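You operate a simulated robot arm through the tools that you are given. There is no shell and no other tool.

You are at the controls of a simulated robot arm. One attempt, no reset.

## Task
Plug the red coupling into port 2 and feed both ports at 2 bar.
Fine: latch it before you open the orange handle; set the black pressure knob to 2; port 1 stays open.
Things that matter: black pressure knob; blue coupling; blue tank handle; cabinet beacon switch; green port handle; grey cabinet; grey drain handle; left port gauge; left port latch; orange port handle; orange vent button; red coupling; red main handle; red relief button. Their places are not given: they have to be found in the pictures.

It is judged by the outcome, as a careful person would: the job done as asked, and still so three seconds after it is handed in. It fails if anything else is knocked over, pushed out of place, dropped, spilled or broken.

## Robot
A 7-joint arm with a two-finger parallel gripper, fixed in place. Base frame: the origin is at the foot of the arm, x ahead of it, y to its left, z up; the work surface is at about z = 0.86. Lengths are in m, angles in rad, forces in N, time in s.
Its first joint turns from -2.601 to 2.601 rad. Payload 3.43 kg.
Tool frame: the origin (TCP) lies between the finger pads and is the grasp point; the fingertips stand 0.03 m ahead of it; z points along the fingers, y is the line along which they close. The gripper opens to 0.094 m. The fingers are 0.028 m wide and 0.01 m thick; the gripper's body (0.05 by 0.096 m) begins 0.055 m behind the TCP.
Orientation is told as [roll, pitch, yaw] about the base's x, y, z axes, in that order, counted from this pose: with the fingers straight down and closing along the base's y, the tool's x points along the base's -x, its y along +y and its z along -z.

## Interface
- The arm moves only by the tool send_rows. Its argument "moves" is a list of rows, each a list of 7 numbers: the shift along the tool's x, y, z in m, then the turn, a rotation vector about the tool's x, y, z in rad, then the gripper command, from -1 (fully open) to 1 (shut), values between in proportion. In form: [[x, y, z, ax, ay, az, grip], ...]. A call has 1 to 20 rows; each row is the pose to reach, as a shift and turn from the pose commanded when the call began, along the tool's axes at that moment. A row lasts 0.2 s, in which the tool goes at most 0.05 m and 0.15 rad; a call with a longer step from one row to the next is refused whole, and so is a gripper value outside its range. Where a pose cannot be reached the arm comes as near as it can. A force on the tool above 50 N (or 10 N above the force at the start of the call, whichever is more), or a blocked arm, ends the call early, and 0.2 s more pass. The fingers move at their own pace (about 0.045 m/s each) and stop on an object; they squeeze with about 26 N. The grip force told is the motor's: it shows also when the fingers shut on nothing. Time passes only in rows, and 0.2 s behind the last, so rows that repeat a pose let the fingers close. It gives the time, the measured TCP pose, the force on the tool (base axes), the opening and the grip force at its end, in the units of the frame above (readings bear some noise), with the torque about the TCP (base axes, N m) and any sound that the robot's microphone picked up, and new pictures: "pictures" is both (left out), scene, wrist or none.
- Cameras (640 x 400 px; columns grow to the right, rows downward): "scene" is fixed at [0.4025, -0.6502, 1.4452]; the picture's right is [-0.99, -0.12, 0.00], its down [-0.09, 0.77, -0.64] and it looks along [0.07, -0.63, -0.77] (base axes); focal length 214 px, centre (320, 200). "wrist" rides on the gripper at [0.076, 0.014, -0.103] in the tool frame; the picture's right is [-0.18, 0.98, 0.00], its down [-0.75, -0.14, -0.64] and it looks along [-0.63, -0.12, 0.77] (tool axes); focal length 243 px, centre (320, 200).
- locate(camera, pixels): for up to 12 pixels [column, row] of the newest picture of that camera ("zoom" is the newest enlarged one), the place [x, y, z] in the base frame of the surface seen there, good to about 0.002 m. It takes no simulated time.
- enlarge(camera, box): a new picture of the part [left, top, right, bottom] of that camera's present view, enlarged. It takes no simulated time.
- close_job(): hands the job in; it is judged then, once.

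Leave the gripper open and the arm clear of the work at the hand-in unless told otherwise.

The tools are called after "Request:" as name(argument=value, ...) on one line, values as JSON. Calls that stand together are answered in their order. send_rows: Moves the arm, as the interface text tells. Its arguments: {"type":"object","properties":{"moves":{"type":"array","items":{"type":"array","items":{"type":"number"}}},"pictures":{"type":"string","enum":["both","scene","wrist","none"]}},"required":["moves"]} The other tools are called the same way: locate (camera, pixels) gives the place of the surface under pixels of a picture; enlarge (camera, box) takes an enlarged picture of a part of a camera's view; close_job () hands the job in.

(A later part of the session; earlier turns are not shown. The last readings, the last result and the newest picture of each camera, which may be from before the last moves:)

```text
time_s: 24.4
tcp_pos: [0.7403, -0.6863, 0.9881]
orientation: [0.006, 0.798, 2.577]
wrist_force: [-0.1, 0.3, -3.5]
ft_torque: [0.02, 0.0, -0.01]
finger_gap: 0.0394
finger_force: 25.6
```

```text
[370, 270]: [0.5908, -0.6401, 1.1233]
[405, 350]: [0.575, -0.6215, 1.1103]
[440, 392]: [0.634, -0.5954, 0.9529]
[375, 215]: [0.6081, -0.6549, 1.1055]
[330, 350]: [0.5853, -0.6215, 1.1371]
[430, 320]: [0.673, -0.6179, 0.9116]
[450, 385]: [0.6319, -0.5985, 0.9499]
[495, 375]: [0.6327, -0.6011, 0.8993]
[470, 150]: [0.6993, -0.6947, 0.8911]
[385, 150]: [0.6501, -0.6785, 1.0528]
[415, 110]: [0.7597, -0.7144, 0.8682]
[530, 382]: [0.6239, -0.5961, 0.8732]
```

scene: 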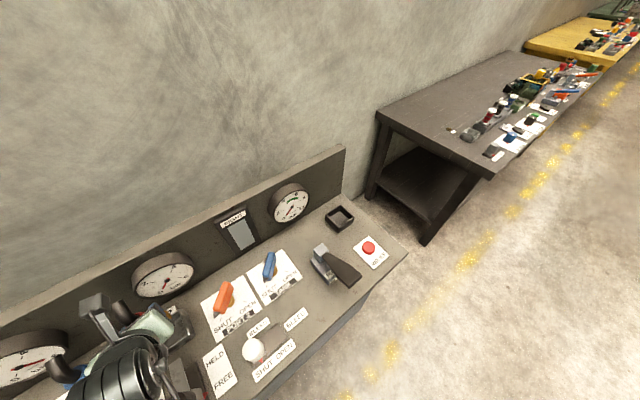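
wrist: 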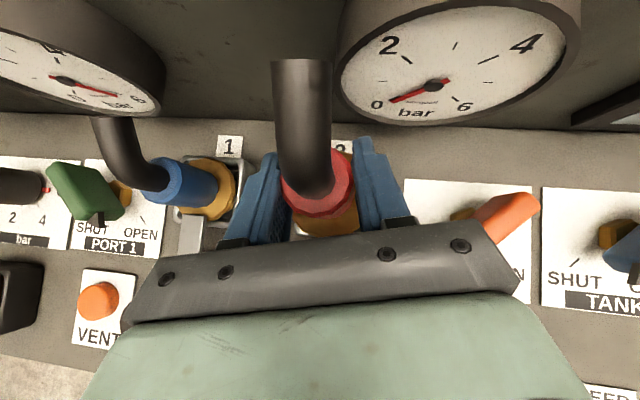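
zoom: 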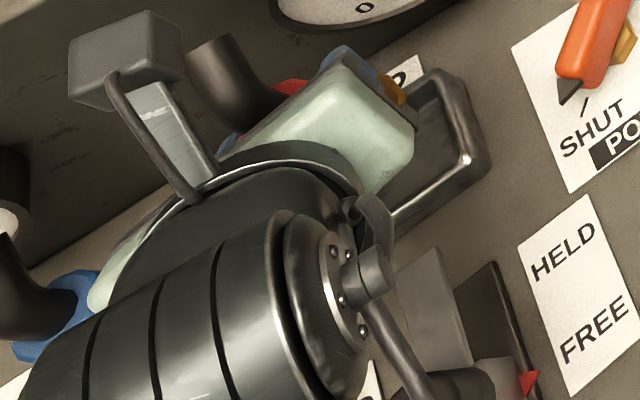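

Clear by over 10 cm. Lowering the plug slowly into the socket.

Request:
send_rows(moves=[[-0.005, 0.0009, 0.0052, 0, 0, 0, 1], [-0.01, 0.0009, 0.0103, 0, 0, 0, 1], [-0.015, 0.0009, 0.0155, 0, 0, 0, 1], [-0.02, 0.0009, 0.0206, 0, 0, 0, 1], [-0.025, 0.0009, 0.0258, 0, 0, 0, 1], [-0.03, 0.0009, 0.0309, 0, 0, 0, 1], [-0.03, 0.0009, 0.0309, 0, 0, 0, 1]], pictures="wrist")

```text
time_s: 26.0
tcp_pos: [0.7412, -0.6894, 0.9436]
orientation: [0.005, 0.801, 2.578]
wrist_force: [-0.2, 0.4, -3.1]
ft_torque: [0.01, 0.0, -0.04]
finger_gap: 0.0397
finger_force: 26.1
```

wrist: 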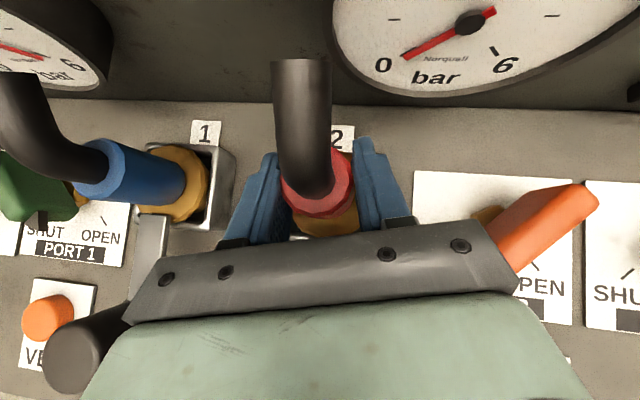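

Nearly seated, no contact force yet. A few more millimetres, gently, to feel the seat.

Request:
send_rows(moves=[[-0.0022, -0.001, 0.0007, 0, 0, 0, 1], [-0.0037, -0.001, 0.0022, 0, 0, 0, 1], [-0.0048, -0.001, 0.0033, 0, 0, 0, 1], [-0.0048, -0.001, 0.0033, 0, 0, 0, 1]], pictures="none")

```text
time_s: 27.0
tcp_pos: [0.7406, -0.688, 0.9401]
orientation: [0.006, 0.802, 2.577]
wrist_force: [-2.1, 1.1, 10.4]
ft_torque: [0.25, 0.04, 0.0]
finger_gap: 0.0396
finger_force: 26.1
```

Contact: about 14 N of push at z 0.940, matching the seated height in the park. I'll press slightly more to confirm that it is fully seated.

Request:
send_rows(moves=[[-0.0011, 0, 0.0011, 0, 0, 0, 1], [-0.0018, 0, 0.0018, 0, 0, 0, 1], [-0.0018, 0, 0.0018, 0, 0, 0, 1]], pictures="both")

Request:
enlarge(camera="scene", box=[60, 290, 236, 400])

Request:
enlarge(camera="wrist", box=[120, 100, 420, 287])

```text
time_s: 27.8
tcp_pos: [0.7415, -0.688, 0.9368]
orientation: [0.006, 0.802, 2.577]
wrist_force: [-1.1, -7.4, 21.9]
ft_torque: [-0.1, -0.1, -0.13]
finger_gap: 0.0401
finger_force: 25.8
```

scene: 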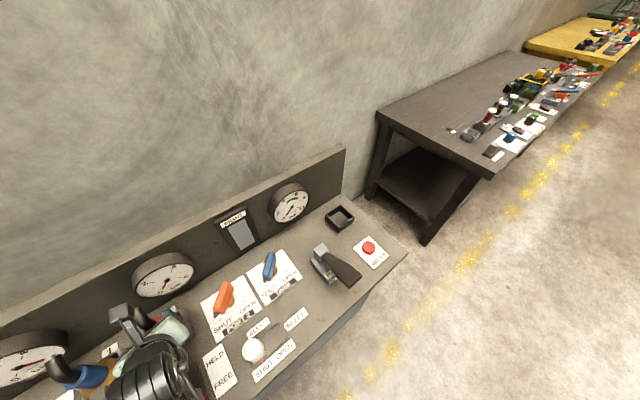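
wrist: 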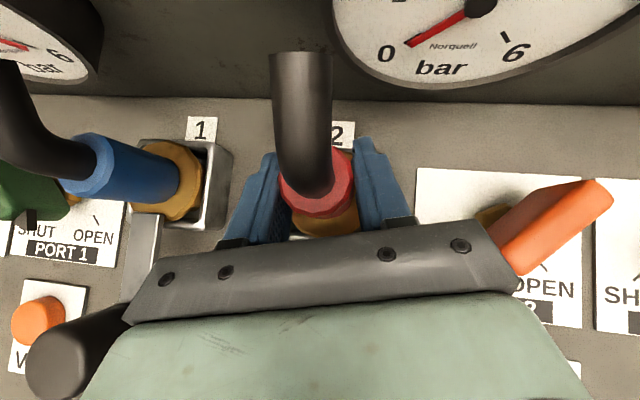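

```text
3.64 times, centred on (148, 345) of scene
```

zoom: 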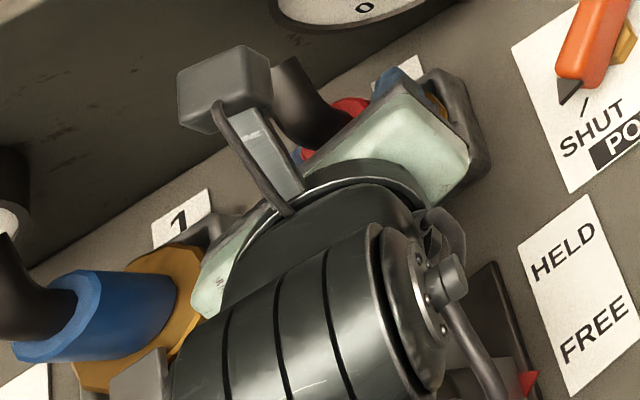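

```text
2.13 times, centred on (270, 194) of wrist
```

zoom: 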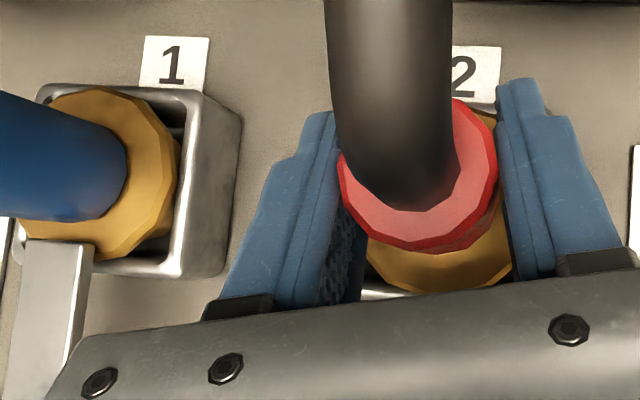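

I'll compare the heights of red's collar and blue's collar directly.

Request:
locate(camera="zoom", pixels=[[430, 270], [400, 262], [480, 270], [490, 130], [150, 200], [140, 130], [110, 235], [420, 235], [350, 180], [490, 160], [195, 110], [480, 105]])

```text
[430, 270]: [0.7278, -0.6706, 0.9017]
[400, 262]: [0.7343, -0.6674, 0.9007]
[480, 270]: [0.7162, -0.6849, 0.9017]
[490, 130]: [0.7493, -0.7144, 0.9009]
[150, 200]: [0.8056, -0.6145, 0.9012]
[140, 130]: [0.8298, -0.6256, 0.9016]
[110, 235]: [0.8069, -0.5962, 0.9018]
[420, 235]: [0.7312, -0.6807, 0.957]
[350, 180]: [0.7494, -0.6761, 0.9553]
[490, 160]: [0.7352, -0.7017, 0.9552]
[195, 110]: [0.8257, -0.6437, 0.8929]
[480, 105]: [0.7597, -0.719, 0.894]
```

Both collars are at z 0.901–0.902, so red is fully seated. I'll relax the push, open the fingers, and back away along the tool axis.

Request:
send_rows(moves=[[0.0022, 0, -0.0021, 0, 0, 0, 1], [0.0022, 0, -0.0021, 0, 0, 0, 0.2], [0.0022, 0, -0.0021, 0, 0, 0, -0.5], [0.0022, 0, -0.0021, 0, 0, 0, -0.5], [0.0022, 0, -0.0021, 0, 0, 0, -0.5]], pictures="wrist")

```text
time_s: 29.0
tcp_pos: [0.7405, -0.6873, 0.9385]
orientation: [0.005, 0.8, 2.579]
wrist_force: [-0.7, 0.4, 0.1]
ft_torque: [0.02, 0.03, -0.02]
finger_gap: 0.0705
finger_force: 0.1
```

wrist: 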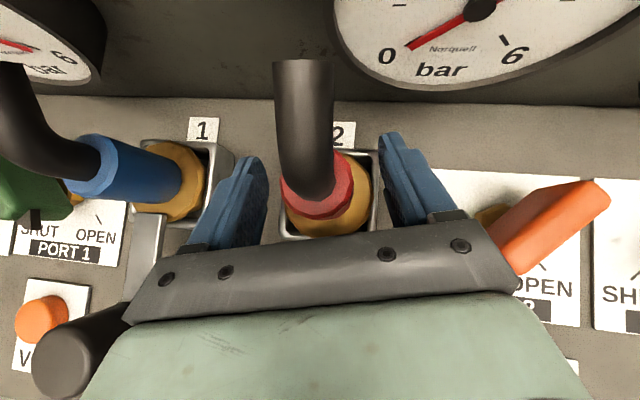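

Released; the coupling stays upright and seated. Backing off along the tool axis.

Request:
send_rows(moves=[[0, 0, -0.02, 0, 0, 0, -0.5], [0, 0, -0.05, 0, 0, 0, -0.5], [0, 0, -0.09, 0, 0, 0, -0.5], [0, 0, -0.13, 0, 0, 0, -0.5], [0, 0, -0.17, 0, 0, 0, -0.5], [0, 0, -0.2, 0, 0, 0, -0.5]], pictures="both")

```text
time_s: 30.4
tcp_pos: [0.619, -0.6103, 1.0784]
orientation: [0.005, 0.8, 2.577]
wrist_force: [0.6, -0.2, -0.1]
ft_torque: [0.02, 0.0, -0.02]
finger_gap: 0.0707
finger_force: 0.0
```

scene: 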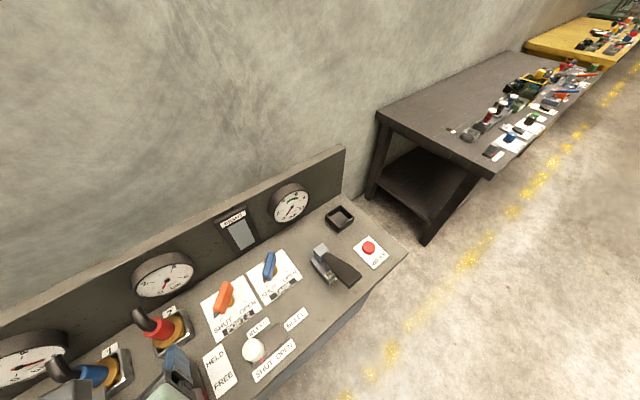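
wrist: 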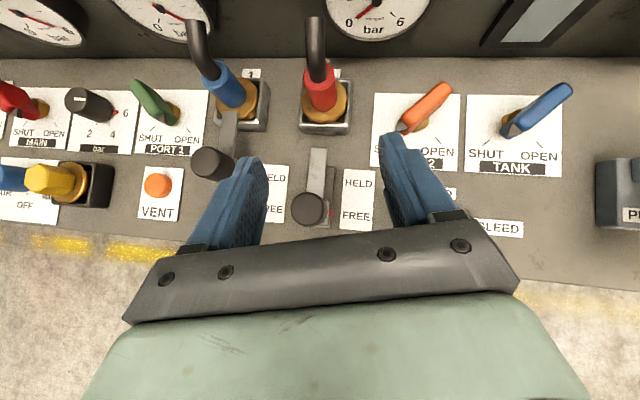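

Red is plugged into port 2. Now the port 2 latch, knob at about (307,208) in the wrist view.

Request:
enlarge(camera="wrist", box=[190, 60, 398, 240])

Request:
locate(camera="wrist", pixels=[[307, 209], [294, 209], [320, 207], [307, 195], [307, 222], [316, 160], [318, 180], [326, 185], [206, 163], [195, 163], [217, 162], [228, 135]])

Request:
locate(camera="wrist", pixels=[[317, 192], [334, 213], [333, 160], [234, 118], [224, 150], [206, 150], [206, 176], [316, 150], [323, 120], [305, 112], [347, 112], [330, 200]])

```text
2.22 times, centred on (294, 150) of wrist
```

zoom: 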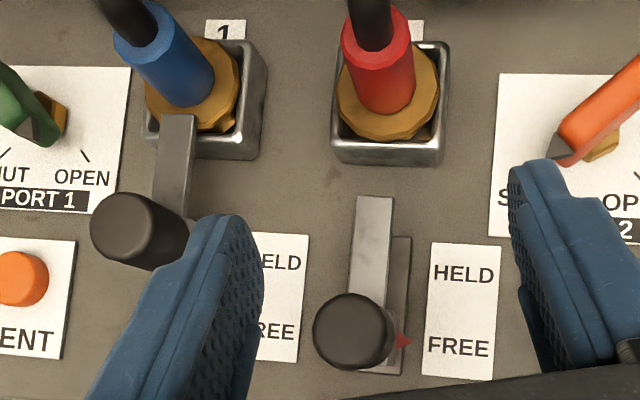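

```text
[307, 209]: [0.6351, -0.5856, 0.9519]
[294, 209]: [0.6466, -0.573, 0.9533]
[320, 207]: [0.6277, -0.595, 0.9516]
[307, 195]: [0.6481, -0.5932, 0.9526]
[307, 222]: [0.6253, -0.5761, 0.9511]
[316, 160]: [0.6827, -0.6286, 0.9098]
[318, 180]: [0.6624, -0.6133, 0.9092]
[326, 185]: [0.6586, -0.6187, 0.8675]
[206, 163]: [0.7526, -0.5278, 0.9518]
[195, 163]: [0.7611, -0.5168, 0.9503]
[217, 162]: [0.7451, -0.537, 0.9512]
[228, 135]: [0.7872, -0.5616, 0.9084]
```

```text
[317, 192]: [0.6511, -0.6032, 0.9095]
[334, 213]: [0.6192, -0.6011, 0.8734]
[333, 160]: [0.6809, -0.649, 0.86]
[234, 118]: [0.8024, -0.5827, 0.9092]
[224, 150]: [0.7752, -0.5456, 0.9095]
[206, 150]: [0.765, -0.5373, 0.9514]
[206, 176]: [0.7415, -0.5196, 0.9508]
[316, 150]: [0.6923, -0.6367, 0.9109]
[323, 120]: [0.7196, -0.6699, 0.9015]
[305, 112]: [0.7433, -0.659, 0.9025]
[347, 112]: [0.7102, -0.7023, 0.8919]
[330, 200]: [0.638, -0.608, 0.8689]
```

The latch knob's top centre is at (0.637, -0.585, 0.952), radius about 0.015. Port 1's HELD position implies about 4.2 cm of travel toward the wall. I'll approach the knob with open fingers along the tool axis.

Request:
send_rows(moves=[[-0.0323, -0.0104, 0, 0, 0, 0, -0.5], [-0.0647, -0.0209, 0, 0, 0, 0, -0.5], [-0.097, -0.0313, 0, 0, 0, 0, -0.5], [-0.097, -0.0313, 0.025, 0, 0, 0, -0.5], [-0.097, -0.0313, 0.05, 0, 0, 0, -0.5], [-0.097, -0.0313, 0.065, 0, 0, 0, -0.5]], pictures="both")

```text
time_s: 31.8
tcp_pos: [0.6193, -0.5731, 0.9631]
orientation: [0.006, 0.8, 2.579]
wrist_force: [0.3, 0.0, 0.3]
ft_torque: [0.01, -0.02, -0.01]
finger_gap: 0.0707
finger_force: 0.1
```

scene: 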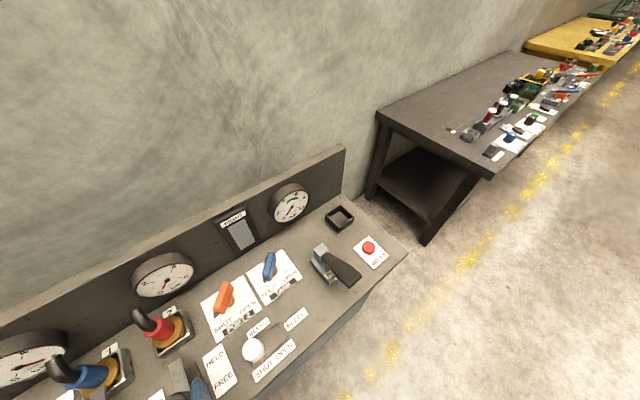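
wrist: 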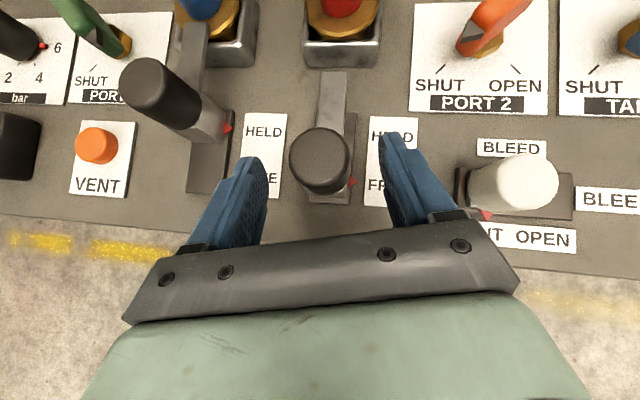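

Knob centred between the fingers. The white BLEED knob at (515,180) is near the right side; checking clearance.

Request:
locate(camera="wrist", pixels=[[530, 178], [500, 178], [478, 190], [535, 158], [530, 205], [322, 163], [295, 160], [347, 160], [320, 132], [320, 190], [160, 88], [333, 90]])

```text
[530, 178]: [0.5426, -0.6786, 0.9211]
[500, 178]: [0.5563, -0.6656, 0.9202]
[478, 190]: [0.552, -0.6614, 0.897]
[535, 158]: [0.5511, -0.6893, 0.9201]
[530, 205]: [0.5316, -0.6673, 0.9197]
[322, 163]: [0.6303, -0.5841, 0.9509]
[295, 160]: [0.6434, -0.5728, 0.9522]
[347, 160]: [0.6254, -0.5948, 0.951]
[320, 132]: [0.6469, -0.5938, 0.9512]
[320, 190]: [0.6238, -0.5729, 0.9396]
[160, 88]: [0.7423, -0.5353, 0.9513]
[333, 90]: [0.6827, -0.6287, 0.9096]
```

Clear by about 7 cm. Going in and closing on the latch knob.

Request:
send_rows(moves=[[-0.0005, 0.0004, 0.0146, 0, 0, 0, -0.5], [-0.001, 0.0007, 0.0292, 0, 0, 0, -0.5], [-0.001, 0.0007, 0.0292, 0, 0, 0, 1], [-0.001, 0.0007, 0.0292, 0, 0, 0, 1], [-0.001, 0.0007, 0.0292, 0, 0, 0, 1], [-0.001, 0.0007, 0.0292, 0, 0, 0, 1], [-0.001, 0.0007, 0.0292, 0, 0, 0, 1]], pictures="wrist")

```text
time_s: 33.4
tcp_pos: [0.6363, -0.5841, 0.9426]
orientation: [0.004, 0.798, 2.579]
wrist_force: [8.5, 8.6, -3.7]
ft_torque: [-0.08, -0.22, 0.06]
finger_gap: 0.0411
finger_force: 45.5
```

wrist: 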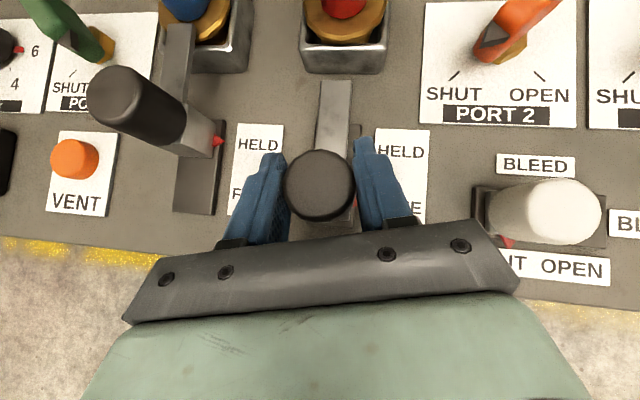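

Gripped the latch knob. Sliding it toward the wall (HELD) in small steps.

Request:
send_rows(moves=[[0.0048, 0.0005, 0.0049, 0, 0, 0, 1], [0.0095, 0.0021, 0.0098, 0, 0, 0, 1], [0.0143, 0.0036, 0.0147, 0, 0, 0, 1], [0.0191, 0.0051, 0.0196, 0, 0, 0, 1], [0.0238, 0.0067, 0.0244, 0, 0, 0, 1], [0.0279, 0.008, 0.0286, 0, 0, 0, 1], [0.0279, 0.008, 0.0286, 0, 0, 0, 1]], pictures="both")

```text
time_s: 35.0
tcp_pos: [0.6663, -0.613, 0.9414]
orientation: [0.006, 0.8, 2.579]
wrist_force: [8.3, 5.5, -3.6]
ft_torque: [-0.01, 0.46, -0.02]
finger_gap: 0.0408
finger_force: 45.2
```

scene: 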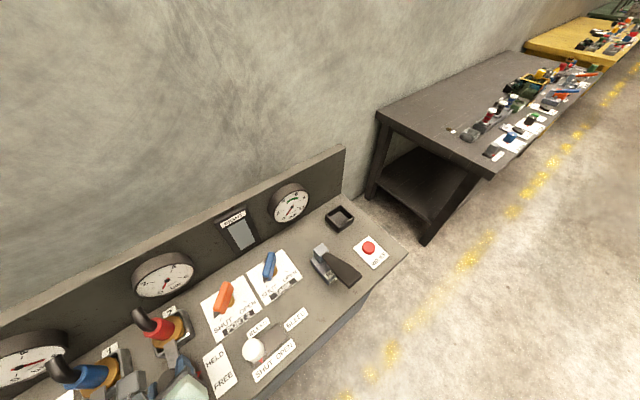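
wrist: 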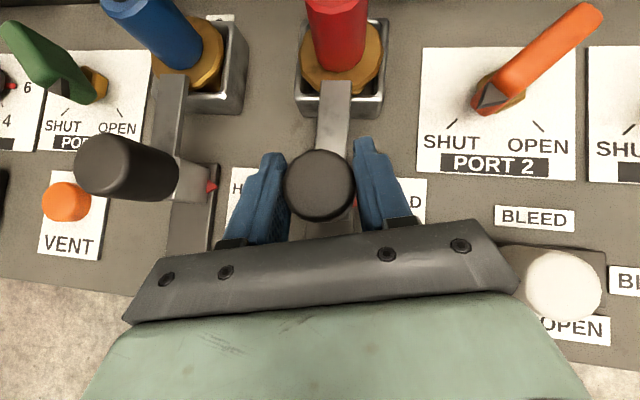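

The latch blade now covers red's collar. A small extra push to check whether it is at its end stop.

Request:
send_rows(moves=[[0.0014, 0.0004, 0.0014, 0, 0, 0, 1], [0.0027, 0.0009, 0.0028, 0, 0, 0, 1], [0.0027, 0.0009, 0.0028, 0, 0, 0, 1]], pictures="wrist")

Request:
enlarge(camera="wrist", box=[100, 0, 420, 200])

```text
time_s: 35.8
tcp_pos: [0.6692, -0.6146, 0.9414]
orientation: [0.004, 0.798, 2.578]
wrist_force: [9.2, 10.1, -0.8]
ft_torque: [-0.18, 0.28, 0.18]
finger_gap: 0.0408
finger_force: 44.9
```

wrist: 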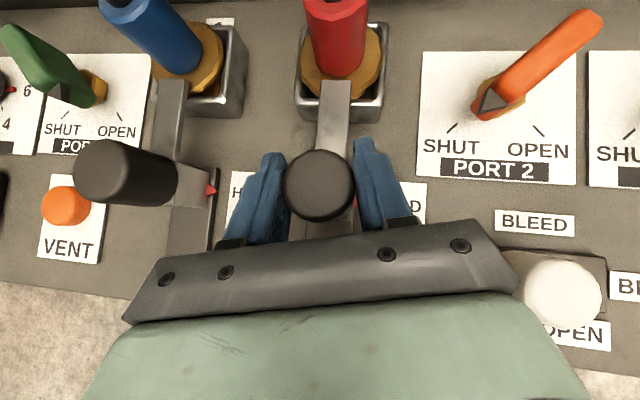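

```text
2.00 times, centred on (260, 100) of wrist
```

zoom: 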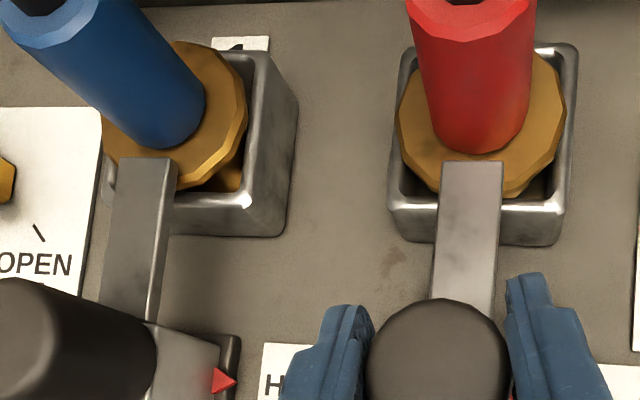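

I'll compare the blade tip positions at the two ports.

Request:
locate(camera="zoom", pixels=[[150, 164], [473, 166], [140, 200], [468, 220], [450, 168], [497, 168], [128, 165], [170, 165], [222, 380], [437, 310], [10, 340], [437, 350]])

```text
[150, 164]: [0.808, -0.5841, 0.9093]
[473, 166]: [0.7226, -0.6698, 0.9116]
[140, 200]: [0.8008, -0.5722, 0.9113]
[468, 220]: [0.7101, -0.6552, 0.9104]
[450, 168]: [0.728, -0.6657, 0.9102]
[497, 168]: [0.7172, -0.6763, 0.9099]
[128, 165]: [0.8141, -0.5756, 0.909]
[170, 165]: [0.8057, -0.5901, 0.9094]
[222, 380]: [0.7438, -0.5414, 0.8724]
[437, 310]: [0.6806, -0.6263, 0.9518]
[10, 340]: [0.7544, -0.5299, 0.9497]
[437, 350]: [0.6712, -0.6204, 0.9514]
```

Blade tips match to about 1 mm. One more small push to feel the end stop.

Request:
send_rows(moves=[[0.0014, -0.0006, 0.0014, 0, 0, 0, 1], [0.0027, -0.0006, 0.0028, 0, 0, 0, 1], [0.0034, -0.0006, 0.0035, 0, 0, 0, 1], [0.0034, -0.0006, 0.0035, 0, 0, 0, 1]], pictures="wrist")

Request:
enlarge(camera="wrist", box=[100, 0, 420, 200])

Request:
locate(camera="zoom", pixels=[[150, 170], [473, 168], [450, 170], [497, 170], [437, 310], [437, 350]])

```text
time_s: 36.8
tcp_pos: [0.6695, -0.6151, 0.9423]
orientation: [0.006, 0.797, 2.578]
wrist_force: [-34.0, 27.9, 0.4]
ft_torque: [-0.04, -0.29, -0.17]
finger_gap: 0.0406
finger_force: 44.6
```

wrist: 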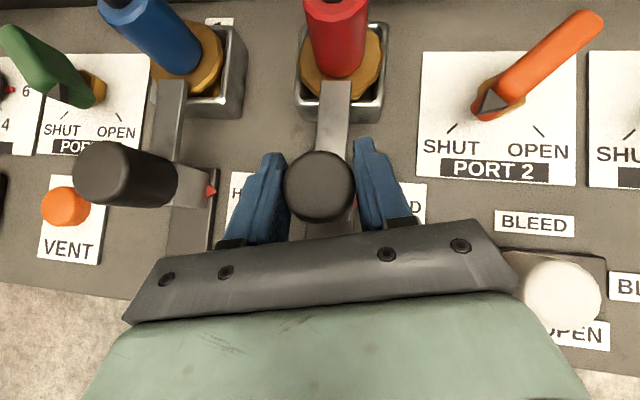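

```text
2.00 times, centred on (260, 100) of wrist
```

zoom: 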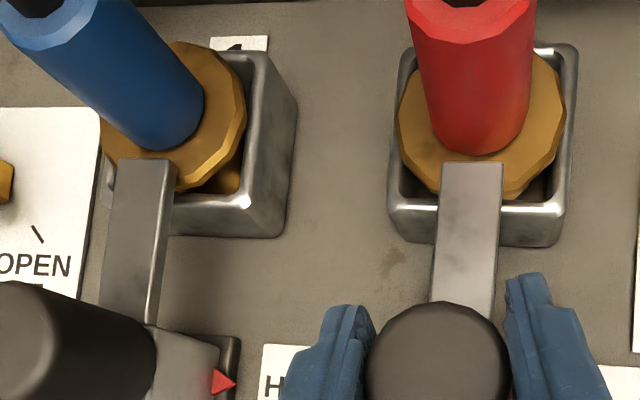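

```text
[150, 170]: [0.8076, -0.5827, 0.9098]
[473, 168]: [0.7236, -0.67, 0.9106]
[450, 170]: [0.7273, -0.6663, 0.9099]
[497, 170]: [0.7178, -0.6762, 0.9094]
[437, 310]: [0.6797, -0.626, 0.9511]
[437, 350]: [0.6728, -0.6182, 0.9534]
```

The push now meets about 44 N with no motion: the end stop, so the latch is HELD. I'll relax the push and open the fingers.

Request:
send_rows(moves=[[-0.0025, -0.001, -0.0026, 0, 0, 0, 1], [-0.0025, -0.001, -0.0026, 0, 0, 0, -0.5], [-0.0025, -0.001, -0.0026, 0, 0, 0, -0.5], [-0.0025, -0.001, -0.0026, 0, 0, 0, -0.5], [-0.0025, -0.001, -0.0026, 0, 0, 0, -0.5]], pictures="none")

```text
time_s: 38.0
tcp_pos: [0.6691, -0.6159, 0.9407]
orientation: [0.006, 0.801, 2.577]
wrist_force: [0.3, -0.3, 0.4]
ft_torque: [0.03, 0.0, 0.02]
finger_gap: 0.0705
finger_force: 0.1
```

Released with no force. Backing away along the tool axis and checking the latch.

Request:
send_rows(moves=[[0, 0, -0.02, 0, 0, 0, -0.5], [0, 0, -0.05, 0, 0, 0, -0.5], [0, 0, -0.08, 0, 0, 0, -0.5], [0, 0, -0.11, 0, 0, 0, -0.5], [0, 0, -0.14, 0, 0, 0, -0.5]], pictures="both")

Request:
enlarge(camera="wrist", box=[160, 50, 480, 250])

Request:
enlarge(camera="wrist", box=[0, 0, 240, 200])

```text
time_s: 39.2
tcp_pos: [0.5842, -0.5627, 1.0396]
orientation: [0.007, 0.798, 2.578]
wrist_force: [0.0, -0.1, -0.8]
ft_torque: [-0.01, 0.0, 0.0]
finger_gap: 0.0704
finger_force: 0.1
```

scene: 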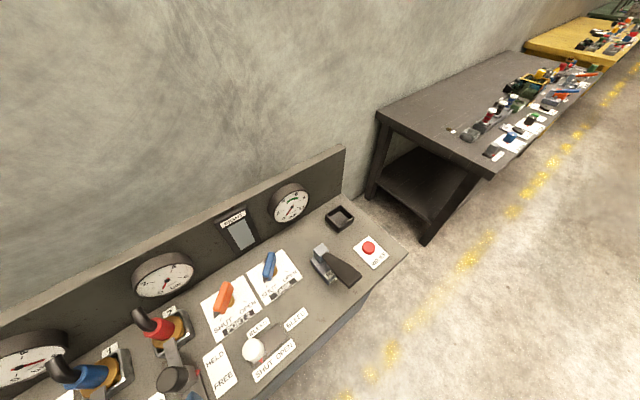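
wrist: 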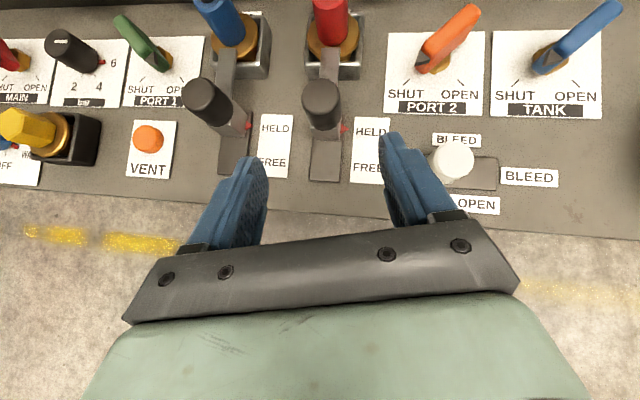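

```text
2.00 times, centred on (320, 150) of wrist
```

zoom: 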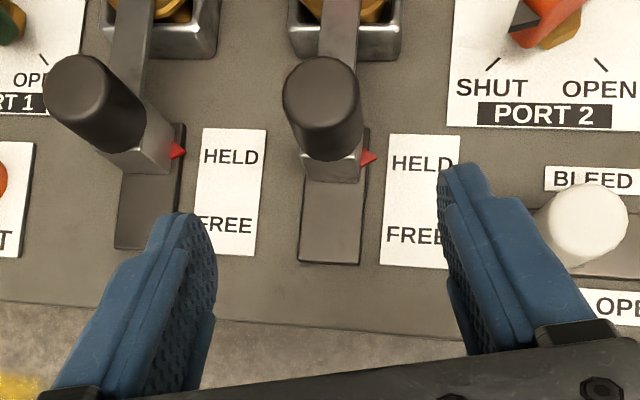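

```text
2.00 times, centred on (120, 100) of wrist
```

zoom: 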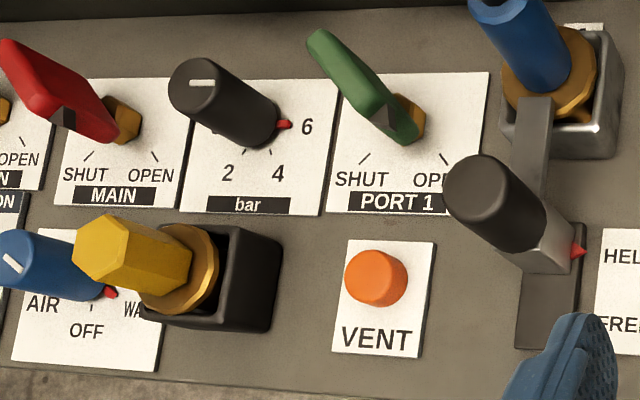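

Both latch pointers now sit at HELD. The black knob's red pointer is at 6, so it needs to turn clockwise seen from above, through 4, to 2. I'll move over to it for a close measurement.

Request:
send_rows(moves=[[0.0158, -0.0322, 0.0133, 0.0252, -0.02, -0.03, -0.5], [0.0315, -0.0644, 0.0267, 0.0505, -0.04, -0.06, -0.5], [0.0473, -0.0967, 0.04, 0.0757, -0.06, -0.0899, -0.5], [0.063, -0.1289, 0.0534, 0.101, -0.08, -0.1199, -0.5], [0.0788, -0.1611, 0.0667, 0.1262, -0.1, -0.1499, -0.5], [0.0945, -0.1933, 0.08, 0.1514, -0.12, -0.1799, -0.5], [0.1103, -0.2255, 0.0934, 0.1767, -0.14, -0.2099, -0.5], [0.126, -0.2578, 0.1067, 0.2019, -0.16, -0.2398, -0.5], [0.1418, -0.29, 0.1201, 0.2272, -0.18, -0.2698, -0.5], [0.1575, -0.3222, 0.1334, 0.2524, -0.2, -0.2998, -0.5]], pictures="both")

```text
time_s: 41.4
tcp_pos: [0.9327, -0.3991, 1.0573]
orientation: [0.005, 0.598, 2.969]
wrist_force: [0.9, 0.6, 0.3]
ft_torque: [0.0, -0.03, -0.03]
finger_gap: 0.0706
finger_force: 0.0
```

scene: 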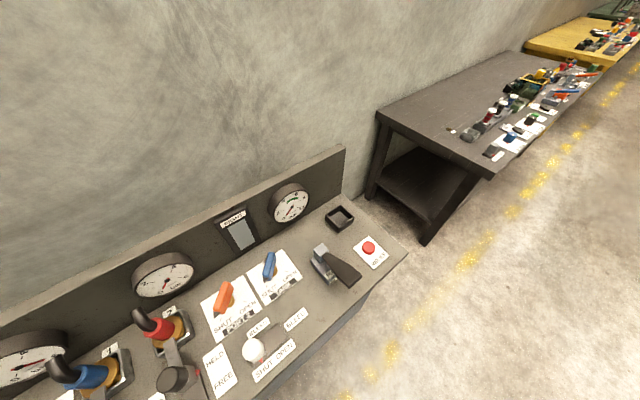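
wrist: 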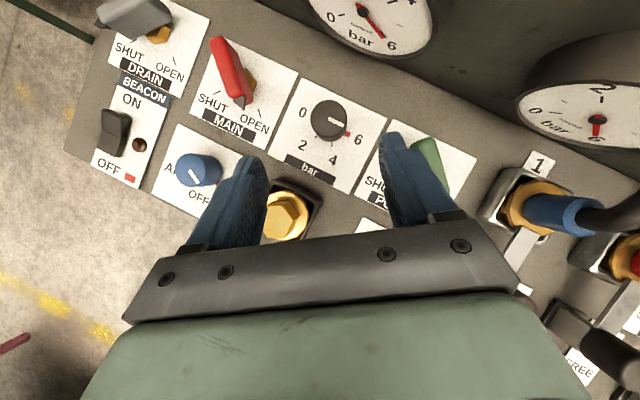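

Request:
enlarge(camera="wrist", box=[275, 65, 403, 185])

Request:
locate(camera="wrist", pixels=[[328, 120], [310, 120], [346, 120], [328, 102], [328, 138], [350, 133], [303, 112], [302, 145], [333, 160], [358, 140], [331, 150], [300, 128]])

Request:
enlarge(camera="wrist", box=[180, 0, 640, 200])

```text
3.33 times, centred on (339, 125) of wrist
```

zoom: 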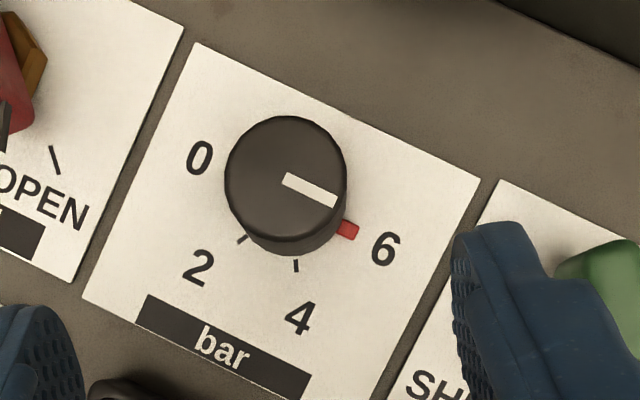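

```text
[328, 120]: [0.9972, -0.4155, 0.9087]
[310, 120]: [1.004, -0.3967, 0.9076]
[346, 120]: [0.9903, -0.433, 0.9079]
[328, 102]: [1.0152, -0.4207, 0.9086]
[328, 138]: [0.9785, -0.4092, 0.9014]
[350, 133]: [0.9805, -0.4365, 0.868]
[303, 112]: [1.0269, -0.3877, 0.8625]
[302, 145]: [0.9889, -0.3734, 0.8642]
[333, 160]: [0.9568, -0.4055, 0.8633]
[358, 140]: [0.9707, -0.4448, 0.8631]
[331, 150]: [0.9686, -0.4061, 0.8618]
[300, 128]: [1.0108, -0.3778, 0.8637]
```

```text
1.39 times, centred on (410, 100) of wrist
```

zoom: 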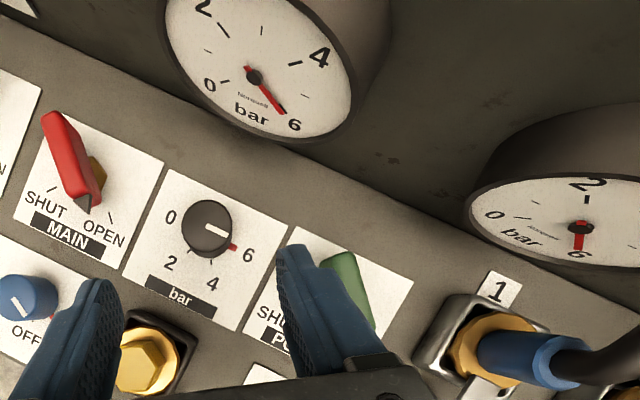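

The knob's axis is at (0.997, -0.415), radius about 0.0195, top z 0.9085. The marks are about 60° apart: 6 at 225°, 4 at 165°, 2 at 105°. So it needs about 120° clockwise, which I'll do in three grips of 40°. First I'll set the heading to +30° above the knob.

Request:
send_rows(moves=[[-0.0005, 0.0069, 0.0051, 0.0653, 0, -0.0959, -0.5], [-0.0011, 0.0139, 0.0103, 0.1306, 0, -0.1917, -0.5], [-0.0016, 0.0208, 0.0154, 0.1959, 0, -0.2876, -0.5], [-0.0022, 0.0277, 0.0206, 0.2612, 0, -0.3835, -0.5], [-0.0027, 0.0347, 0.0257, 0.3265, 0, -0.4793, -0.5], [-0.0033, 0.0416, 0.0309, 0.3918, 0, -0.5752, -0.5], [-0.0033, 0.0416, 0.0309, 0.3918, 0, -0.5752, -0.5]], pictures="both")

```text
time_s: 43.0
tcp_pos: [0.938, -0.4432, 1.0308]
orientation: [0.002, 0.596, -2.619]
wrist_force: [-0.5, 0.3, 0.4]
ft_torque: [0.01, -0.01, 0.03]
finger_gap: 0.0705
finger_force: 0.0
```

scene: 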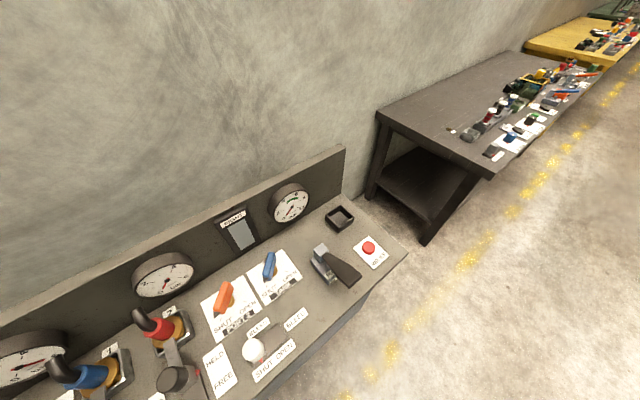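
wrist: 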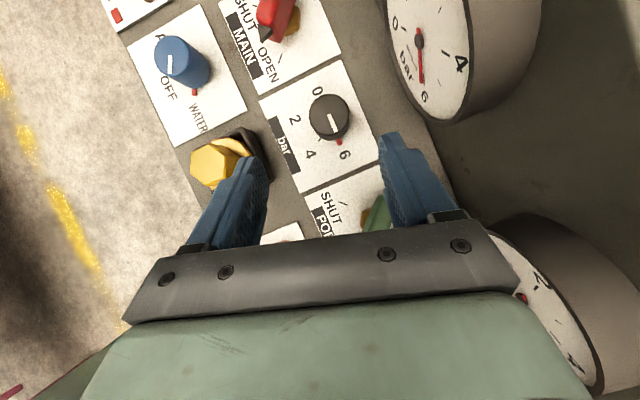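

Heading reached. The right finger is toward the gauges, so I'll check their nearest bezel points before descending.

Request:
locate(camera="wrist", pixels=[[420, 40], [390, 20], [430, 115], [460, 60], [440, 118], [500, 235], [540, 350], [580, 390], [330, 118], [313, 113], [347, 120], [332, 138]])

Request:
enlarge(camera="wrist", box=[240, 60, 432, 180])

```text
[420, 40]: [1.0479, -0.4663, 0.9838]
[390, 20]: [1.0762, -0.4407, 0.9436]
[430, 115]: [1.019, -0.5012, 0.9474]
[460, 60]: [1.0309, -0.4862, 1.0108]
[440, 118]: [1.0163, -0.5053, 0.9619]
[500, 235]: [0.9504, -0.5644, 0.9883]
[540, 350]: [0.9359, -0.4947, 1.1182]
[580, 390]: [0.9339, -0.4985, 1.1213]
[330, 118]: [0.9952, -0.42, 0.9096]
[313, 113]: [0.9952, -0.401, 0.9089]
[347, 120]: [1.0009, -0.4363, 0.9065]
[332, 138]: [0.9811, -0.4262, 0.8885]
```

```text
3.33 times, centred on (336, 120) of wrist
```

zoom: 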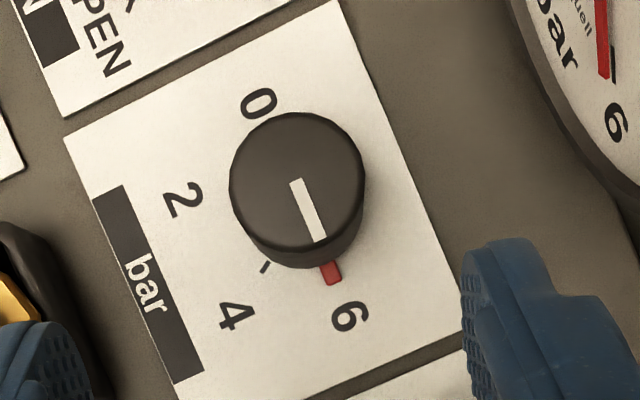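

Request:
locate(camera="zoom", pixels=[[297, 181], [235, 181], [359, 181], [297, 118], [297, 243], [250, 225], [345, 225], [330, 275], [300, 185], [320, 235]])

```text
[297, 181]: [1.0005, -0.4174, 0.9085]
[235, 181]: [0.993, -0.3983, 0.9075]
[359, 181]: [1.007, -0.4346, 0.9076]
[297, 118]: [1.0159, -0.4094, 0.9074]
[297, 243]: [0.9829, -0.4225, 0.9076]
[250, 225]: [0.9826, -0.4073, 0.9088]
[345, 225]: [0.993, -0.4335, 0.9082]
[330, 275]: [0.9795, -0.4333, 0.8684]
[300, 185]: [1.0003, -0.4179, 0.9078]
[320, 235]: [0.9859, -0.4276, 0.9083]
```

Axis refined to (0.999, -0.416). The gauge face is at least 2.5 cm clear of the hand. Descending to about 3 cm short.

Request:
send_rows(moves=[[-0.0117, 0.0035, 0.015, 0, 0, 0, -0.5], [-0.0234, 0.0069, 0.03, 0, 0, 0, -0.5], [-0.0234, 0.0069, 0.055, 0, 0, 0, -0.5], [-0.0234, 0.0069, 0.08, 0, 0, 0, -0.5], [-0.0234, 0.0069, 0.1, 0, 0, 0, -0.5], [-0.0234, 0.0069, 0.1, 0, 0, 0, -0.5]], pictures="wrist")

```text
time_s: 44.4
tcp_pos: [0.9753, -0.4307, 0.9347]
orientation: [0.002, 0.594, -2.619]
wrist_force: [0.3, -0.4, 0.0]
ft_torque: [-0.01, 0.04, -0.02]
finger_gap: 0.0706
finger_force: 0.0
```

wrist: 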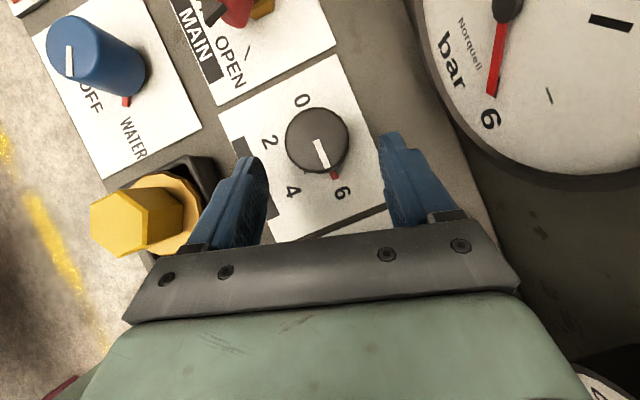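

Centred on the knob. Final approach and close.

Request:
send_rows(moves=[[-0.0007, -0.0005, 0.017, 0, 0, 0, -0.5], [-0.0014, -0.0009, 0.0337, 0, 0, 0, -0.5], [-0.0014, -0.0009, 0.0337, 0, 0, 0, 1], [-0.0014, -0.0009, 0.0337, 0, 0, 0, 1], [-0.0014, -0.0009, 0.0337, 0, 0, 0, 1], [-0.0014, -0.0009, 0.0337, 0, 0, 0, 1]], pictures="wrist")

```text
time_s: 45.8
tcp_pos: [0.9892, -0.4211, 0.9062]
orientation: [0.002, 0.596, -2.62]
wrist_force: [-1.7, 4.1, 1.3]
ft_torque: [0.17, -0.18, 0.05]
finger_gap: 0.0405
finger_force: 44.9
```

wrist: 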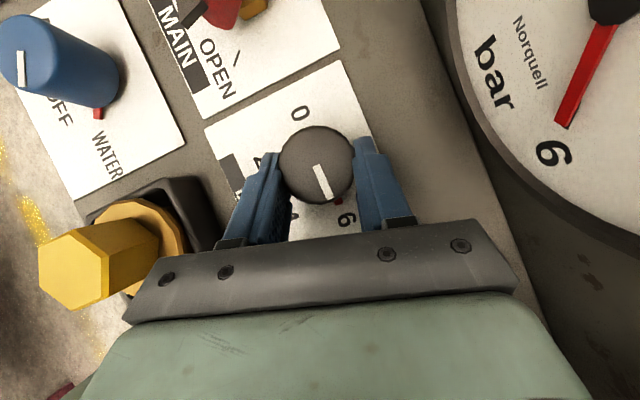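

Gripped. Rotating 40° clockwise about the knob's axis.

Request:
send_rows(moves=[[0, -0.001, 0, -0.0561, 0, 0.0828, 1], [0.0002, -0.002, 0.0001, -0.1123, 0, 0.1655, 1], [0.0004, -0.003, 0.0003, -0.1684, 0, 0.2483, 1], [0.0007, -0.0039, 0.0004, -0.2245, 0, 0.331, 1], [0.001, -0.0048, 0.0007, -0.2807, 0, 0.4138, 1], [0.0014, -0.0056, 0.001, -0.3368, 0, 0.4966, 1], [0.002, -0.0064, 0.0013, -0.3929, 0, 0.5793, 1], [0.002, -0.0064, 0.0013, -0.3929, 0, 0.5793, 1]], pictures="wrist")

```text
time_s: 47.6
tcp_pos: [0.9878, -0.413, 0.9066]
orientation: [0.001, 0.595, 2.962]
wrist_force: [-8.4, 16.9, 0.0]
ft_torque: [0.17, -0.19, 0.15]
finger_gap: 0.0405
finger_force: 44.8
```

wrist: 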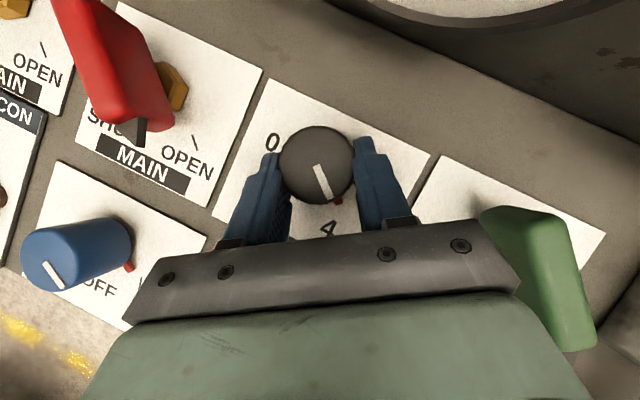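

The white bar now points to about 4.6, so the knob follows the gripper. Releasing, retreating above the knob, and rotating back for the next grip.

Request:
send_rows(moves=[[0, 0, 0, 0, 0, 0, -0.5], [0, 0, 0, 0, 0, 0, -0.5], [0, 0, 0, 0, 0, 0, -0.5], [0, 0, -0.03, 0, 0, 0, -0.5], [0, 0, -0.055, 0, 0, 0, -0.5], [0.0013, 0.0039, -0.054, 0.0562, 0, -0.083, -0.5], [0.0025, 0.0078, -0.0531, 0.1124, 0, -0.1661, -0.5], [0.0038, 0.0117, -0.0521, 0.1686, 0, -0.2491, -0.5], [0.0051, 0.0156, -0.0511, 0.2248, 0, -0.3322, -0.5], [0.0064, 0.0195, -0.0501, 0.281, 0, -0.4152, -0.5], [0.0076, 0.0234, -0.0492, 0.3373, 0, -0.4983, -0.5], [0.0089, 0.0273, -0.0482, 0.3935, 0, -0.5813, -0.5], [0.0089, 0.0273, -0.0482, 0.3935, 0, -0.5813, -0.5]], pictures="wrist")

```text
time_s: 50.4
tcp_pos: [0.9641, -0.438, 0.9514]
orientation: [0.001, 0.596, -2.615]
wrist_force: [-0.1, 0.3, -0.8]
ft_torque: [-0.02, 0.03, -0.03]
finger_gap: 0.0707
finger_force: 0.1
```

wrist: 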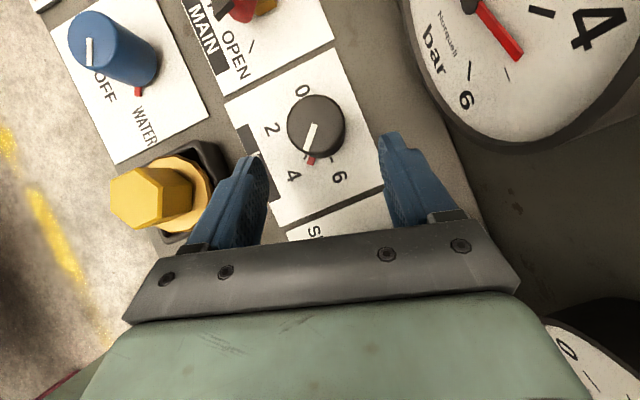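

The supply gauge has dropped to about 5. I'll measure the exact pointer angle.

Request:
enlarge(camera="wrist", box=[250, 75, 410, 205])

```text
3.08 times, centred on (330, 140) of wrist
```

zoom: 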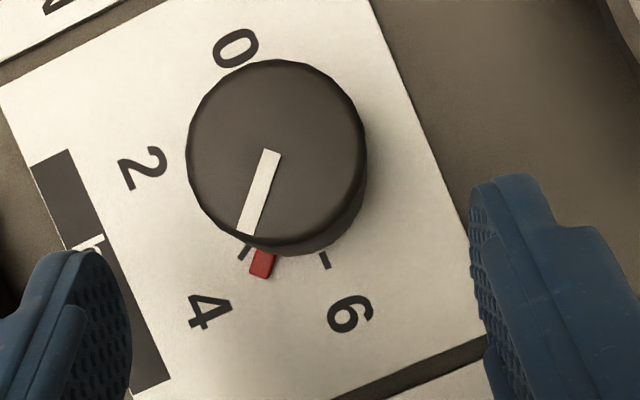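

Request:
locate(camera="zoom", pixels=[[262, 268], [277, 150], [190, 150], [364, 150], [277, 65], [277, 237], [243, 253], [324, 262], [268, 158], [246, 228], [210, 312], [350, 315]])

```text
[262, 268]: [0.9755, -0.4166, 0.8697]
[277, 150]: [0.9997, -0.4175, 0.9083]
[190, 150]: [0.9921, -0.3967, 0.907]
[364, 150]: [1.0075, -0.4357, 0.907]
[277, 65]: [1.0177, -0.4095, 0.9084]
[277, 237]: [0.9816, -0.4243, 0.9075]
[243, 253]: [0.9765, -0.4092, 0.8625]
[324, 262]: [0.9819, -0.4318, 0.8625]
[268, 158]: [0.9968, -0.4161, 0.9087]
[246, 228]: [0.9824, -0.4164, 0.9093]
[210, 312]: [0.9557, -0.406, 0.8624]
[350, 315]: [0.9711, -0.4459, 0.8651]
```

The pointer is at 180° (about 4.5), so about 75° remain to 2 (105°). Second grip: approach, close, and rotate 40° more.

Request:
send_rows(moves=[[0.0003, -0.0003, 0.025, 0, 0, 0, -0.5], [0.0007, -0.0007, 0.045, 0, 0, 0, -0.5], [0.0007, -0.0007, 0.0554, 0, 0, 0, -0.5], [0.0007, -0.0007, 0.0554, 0, 0, 0, 1], [0.0007, -0.0007, 0.0554, 0, 0, 0, 1], [0.0007, -0.0007, 0.0554, 0, 0, 0, 1], [0.0007, -0.0007, 0.0554, 0, 0, 0, 1], [0.0007, -0.0017, 0.0554, -0.0561, 0, 0.0828, 1], [0.0009, -0.0027, 0.0555, -0.1123, 0, 0.1655, 1], [0.0011, -0.0037, 0.0557, -0.1684, 0, 0.2483, 1], [0.0014, -0.0046, 0.0558, -0.2245, 0, 0.331, 1], [0.0017, -0.0055, 0.0561, -0.2807, 0, 0.4138, 1], [0.0021, -0.0063, 0.0564, -0.3368, 0, 0.4966, 1], [0.0027, -0.0071, 0.0567, -0.3929, 0, 0.5793, 1], [0.0027, -0.0071, 0.0567, -0.3929, 0, 0.5793, 1]], pictures="wrist")

```text
time_s: 53.6
tcp_pos: [0.99, -0.413, 0.9069]
orientation: [0.002, 0.595, 2.964]
wrist_force: [-7.1, 10.3, 6.8]
ft_torque: [0.87, -0.23, 0.09]
finger_gap: 0.0418
finger_force: 44.6
```

wrist: 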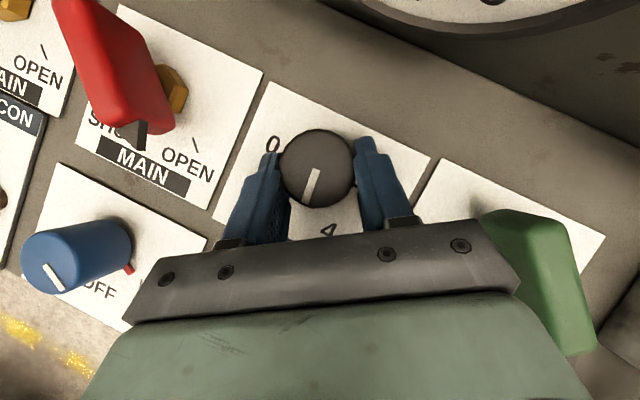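

Second turn done. Releasing, retreating, rotating back and measuring again.

Request:
send_rows(moves=[[0, 0, 0, 0, 0, 0, -0.5], [0, 0, 0, 0, 0, 0, -0.5], [0, 0, 0, 0, 0, 0, -0.5], [0, 0, -0.03, 0, 0, 0, -0.5], [0, 0, -0.055, 0, 0, 0, -0.5], [0.0011, 0.004, -0.0541, 0.0562, 0, -0.083, -0.5], [0.0022, 0.008, -0.0532, 0.1124, 0, -0.1661, -0.5], [0.0033, 0.012, -0.0523, 0.1686, 0, -0.2491, -0.5], [0.0044, 0.0161, -0.0513, 0.2248, 0, -0.3322, -0.5], [0.0055, 0.0201, -0.0504, 0.281, 0, -0.4152, -0.5], [0.0066, 0.0241, -0.0495, 0.3373, 0, -0.4983, -0.5], [0.0077, 0.0281, -0.0486, 0.3935, 0, -0.5813, -0.5], [0.0077, 0.0281, -0.0486, 0.3935, 0, -0.5813, -0.5]], pictures="wrist")

Request:
enlarge(camera="wrist", box=[250, 75, 410, 205])

```text
time_s: 56.4
tcp_pos: [0.9637, -0.4393, 0.9505]
orientation: [0.004, 0.595, -2.615]
wrist_force: [-0.7, -0.5, -0.1]
ft_torque: [-0.02, -0.01, -0.03]
finger_gap: 0.0706
finger_force: 0.0
```

wrist: 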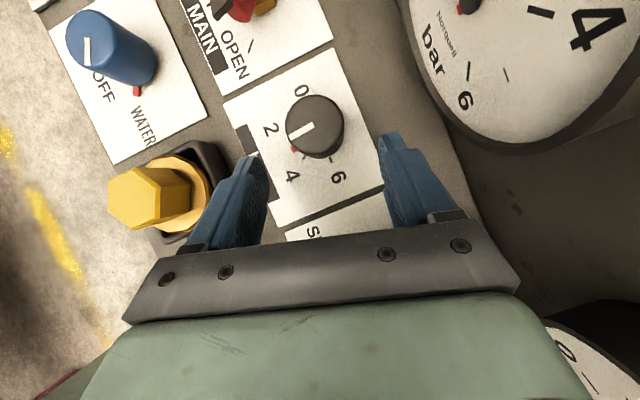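

```text
3.08 times, centred on (330, 140) of wrist
```

zoom: 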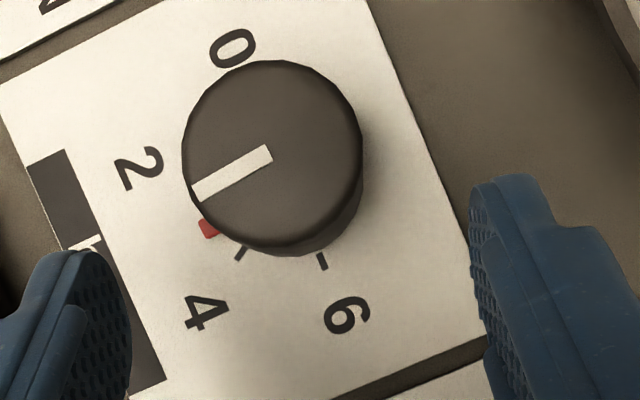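

Request:
locate(camera="zoom", pixels=[[208, 228], [272, 150], [185, 150], [360, 150], [272, 65], [272, 240], [240, 253], [321, 262], [266, 153], [198, 190], [140, 168], [233, 48]])

```text
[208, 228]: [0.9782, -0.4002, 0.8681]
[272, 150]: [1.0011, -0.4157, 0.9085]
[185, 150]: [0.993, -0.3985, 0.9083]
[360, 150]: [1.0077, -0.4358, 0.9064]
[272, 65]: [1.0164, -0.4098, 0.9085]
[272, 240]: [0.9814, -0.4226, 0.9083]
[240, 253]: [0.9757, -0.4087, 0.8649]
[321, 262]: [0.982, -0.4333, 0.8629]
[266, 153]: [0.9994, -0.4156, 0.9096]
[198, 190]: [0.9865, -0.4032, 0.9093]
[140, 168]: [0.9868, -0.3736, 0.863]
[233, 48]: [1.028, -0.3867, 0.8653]
```

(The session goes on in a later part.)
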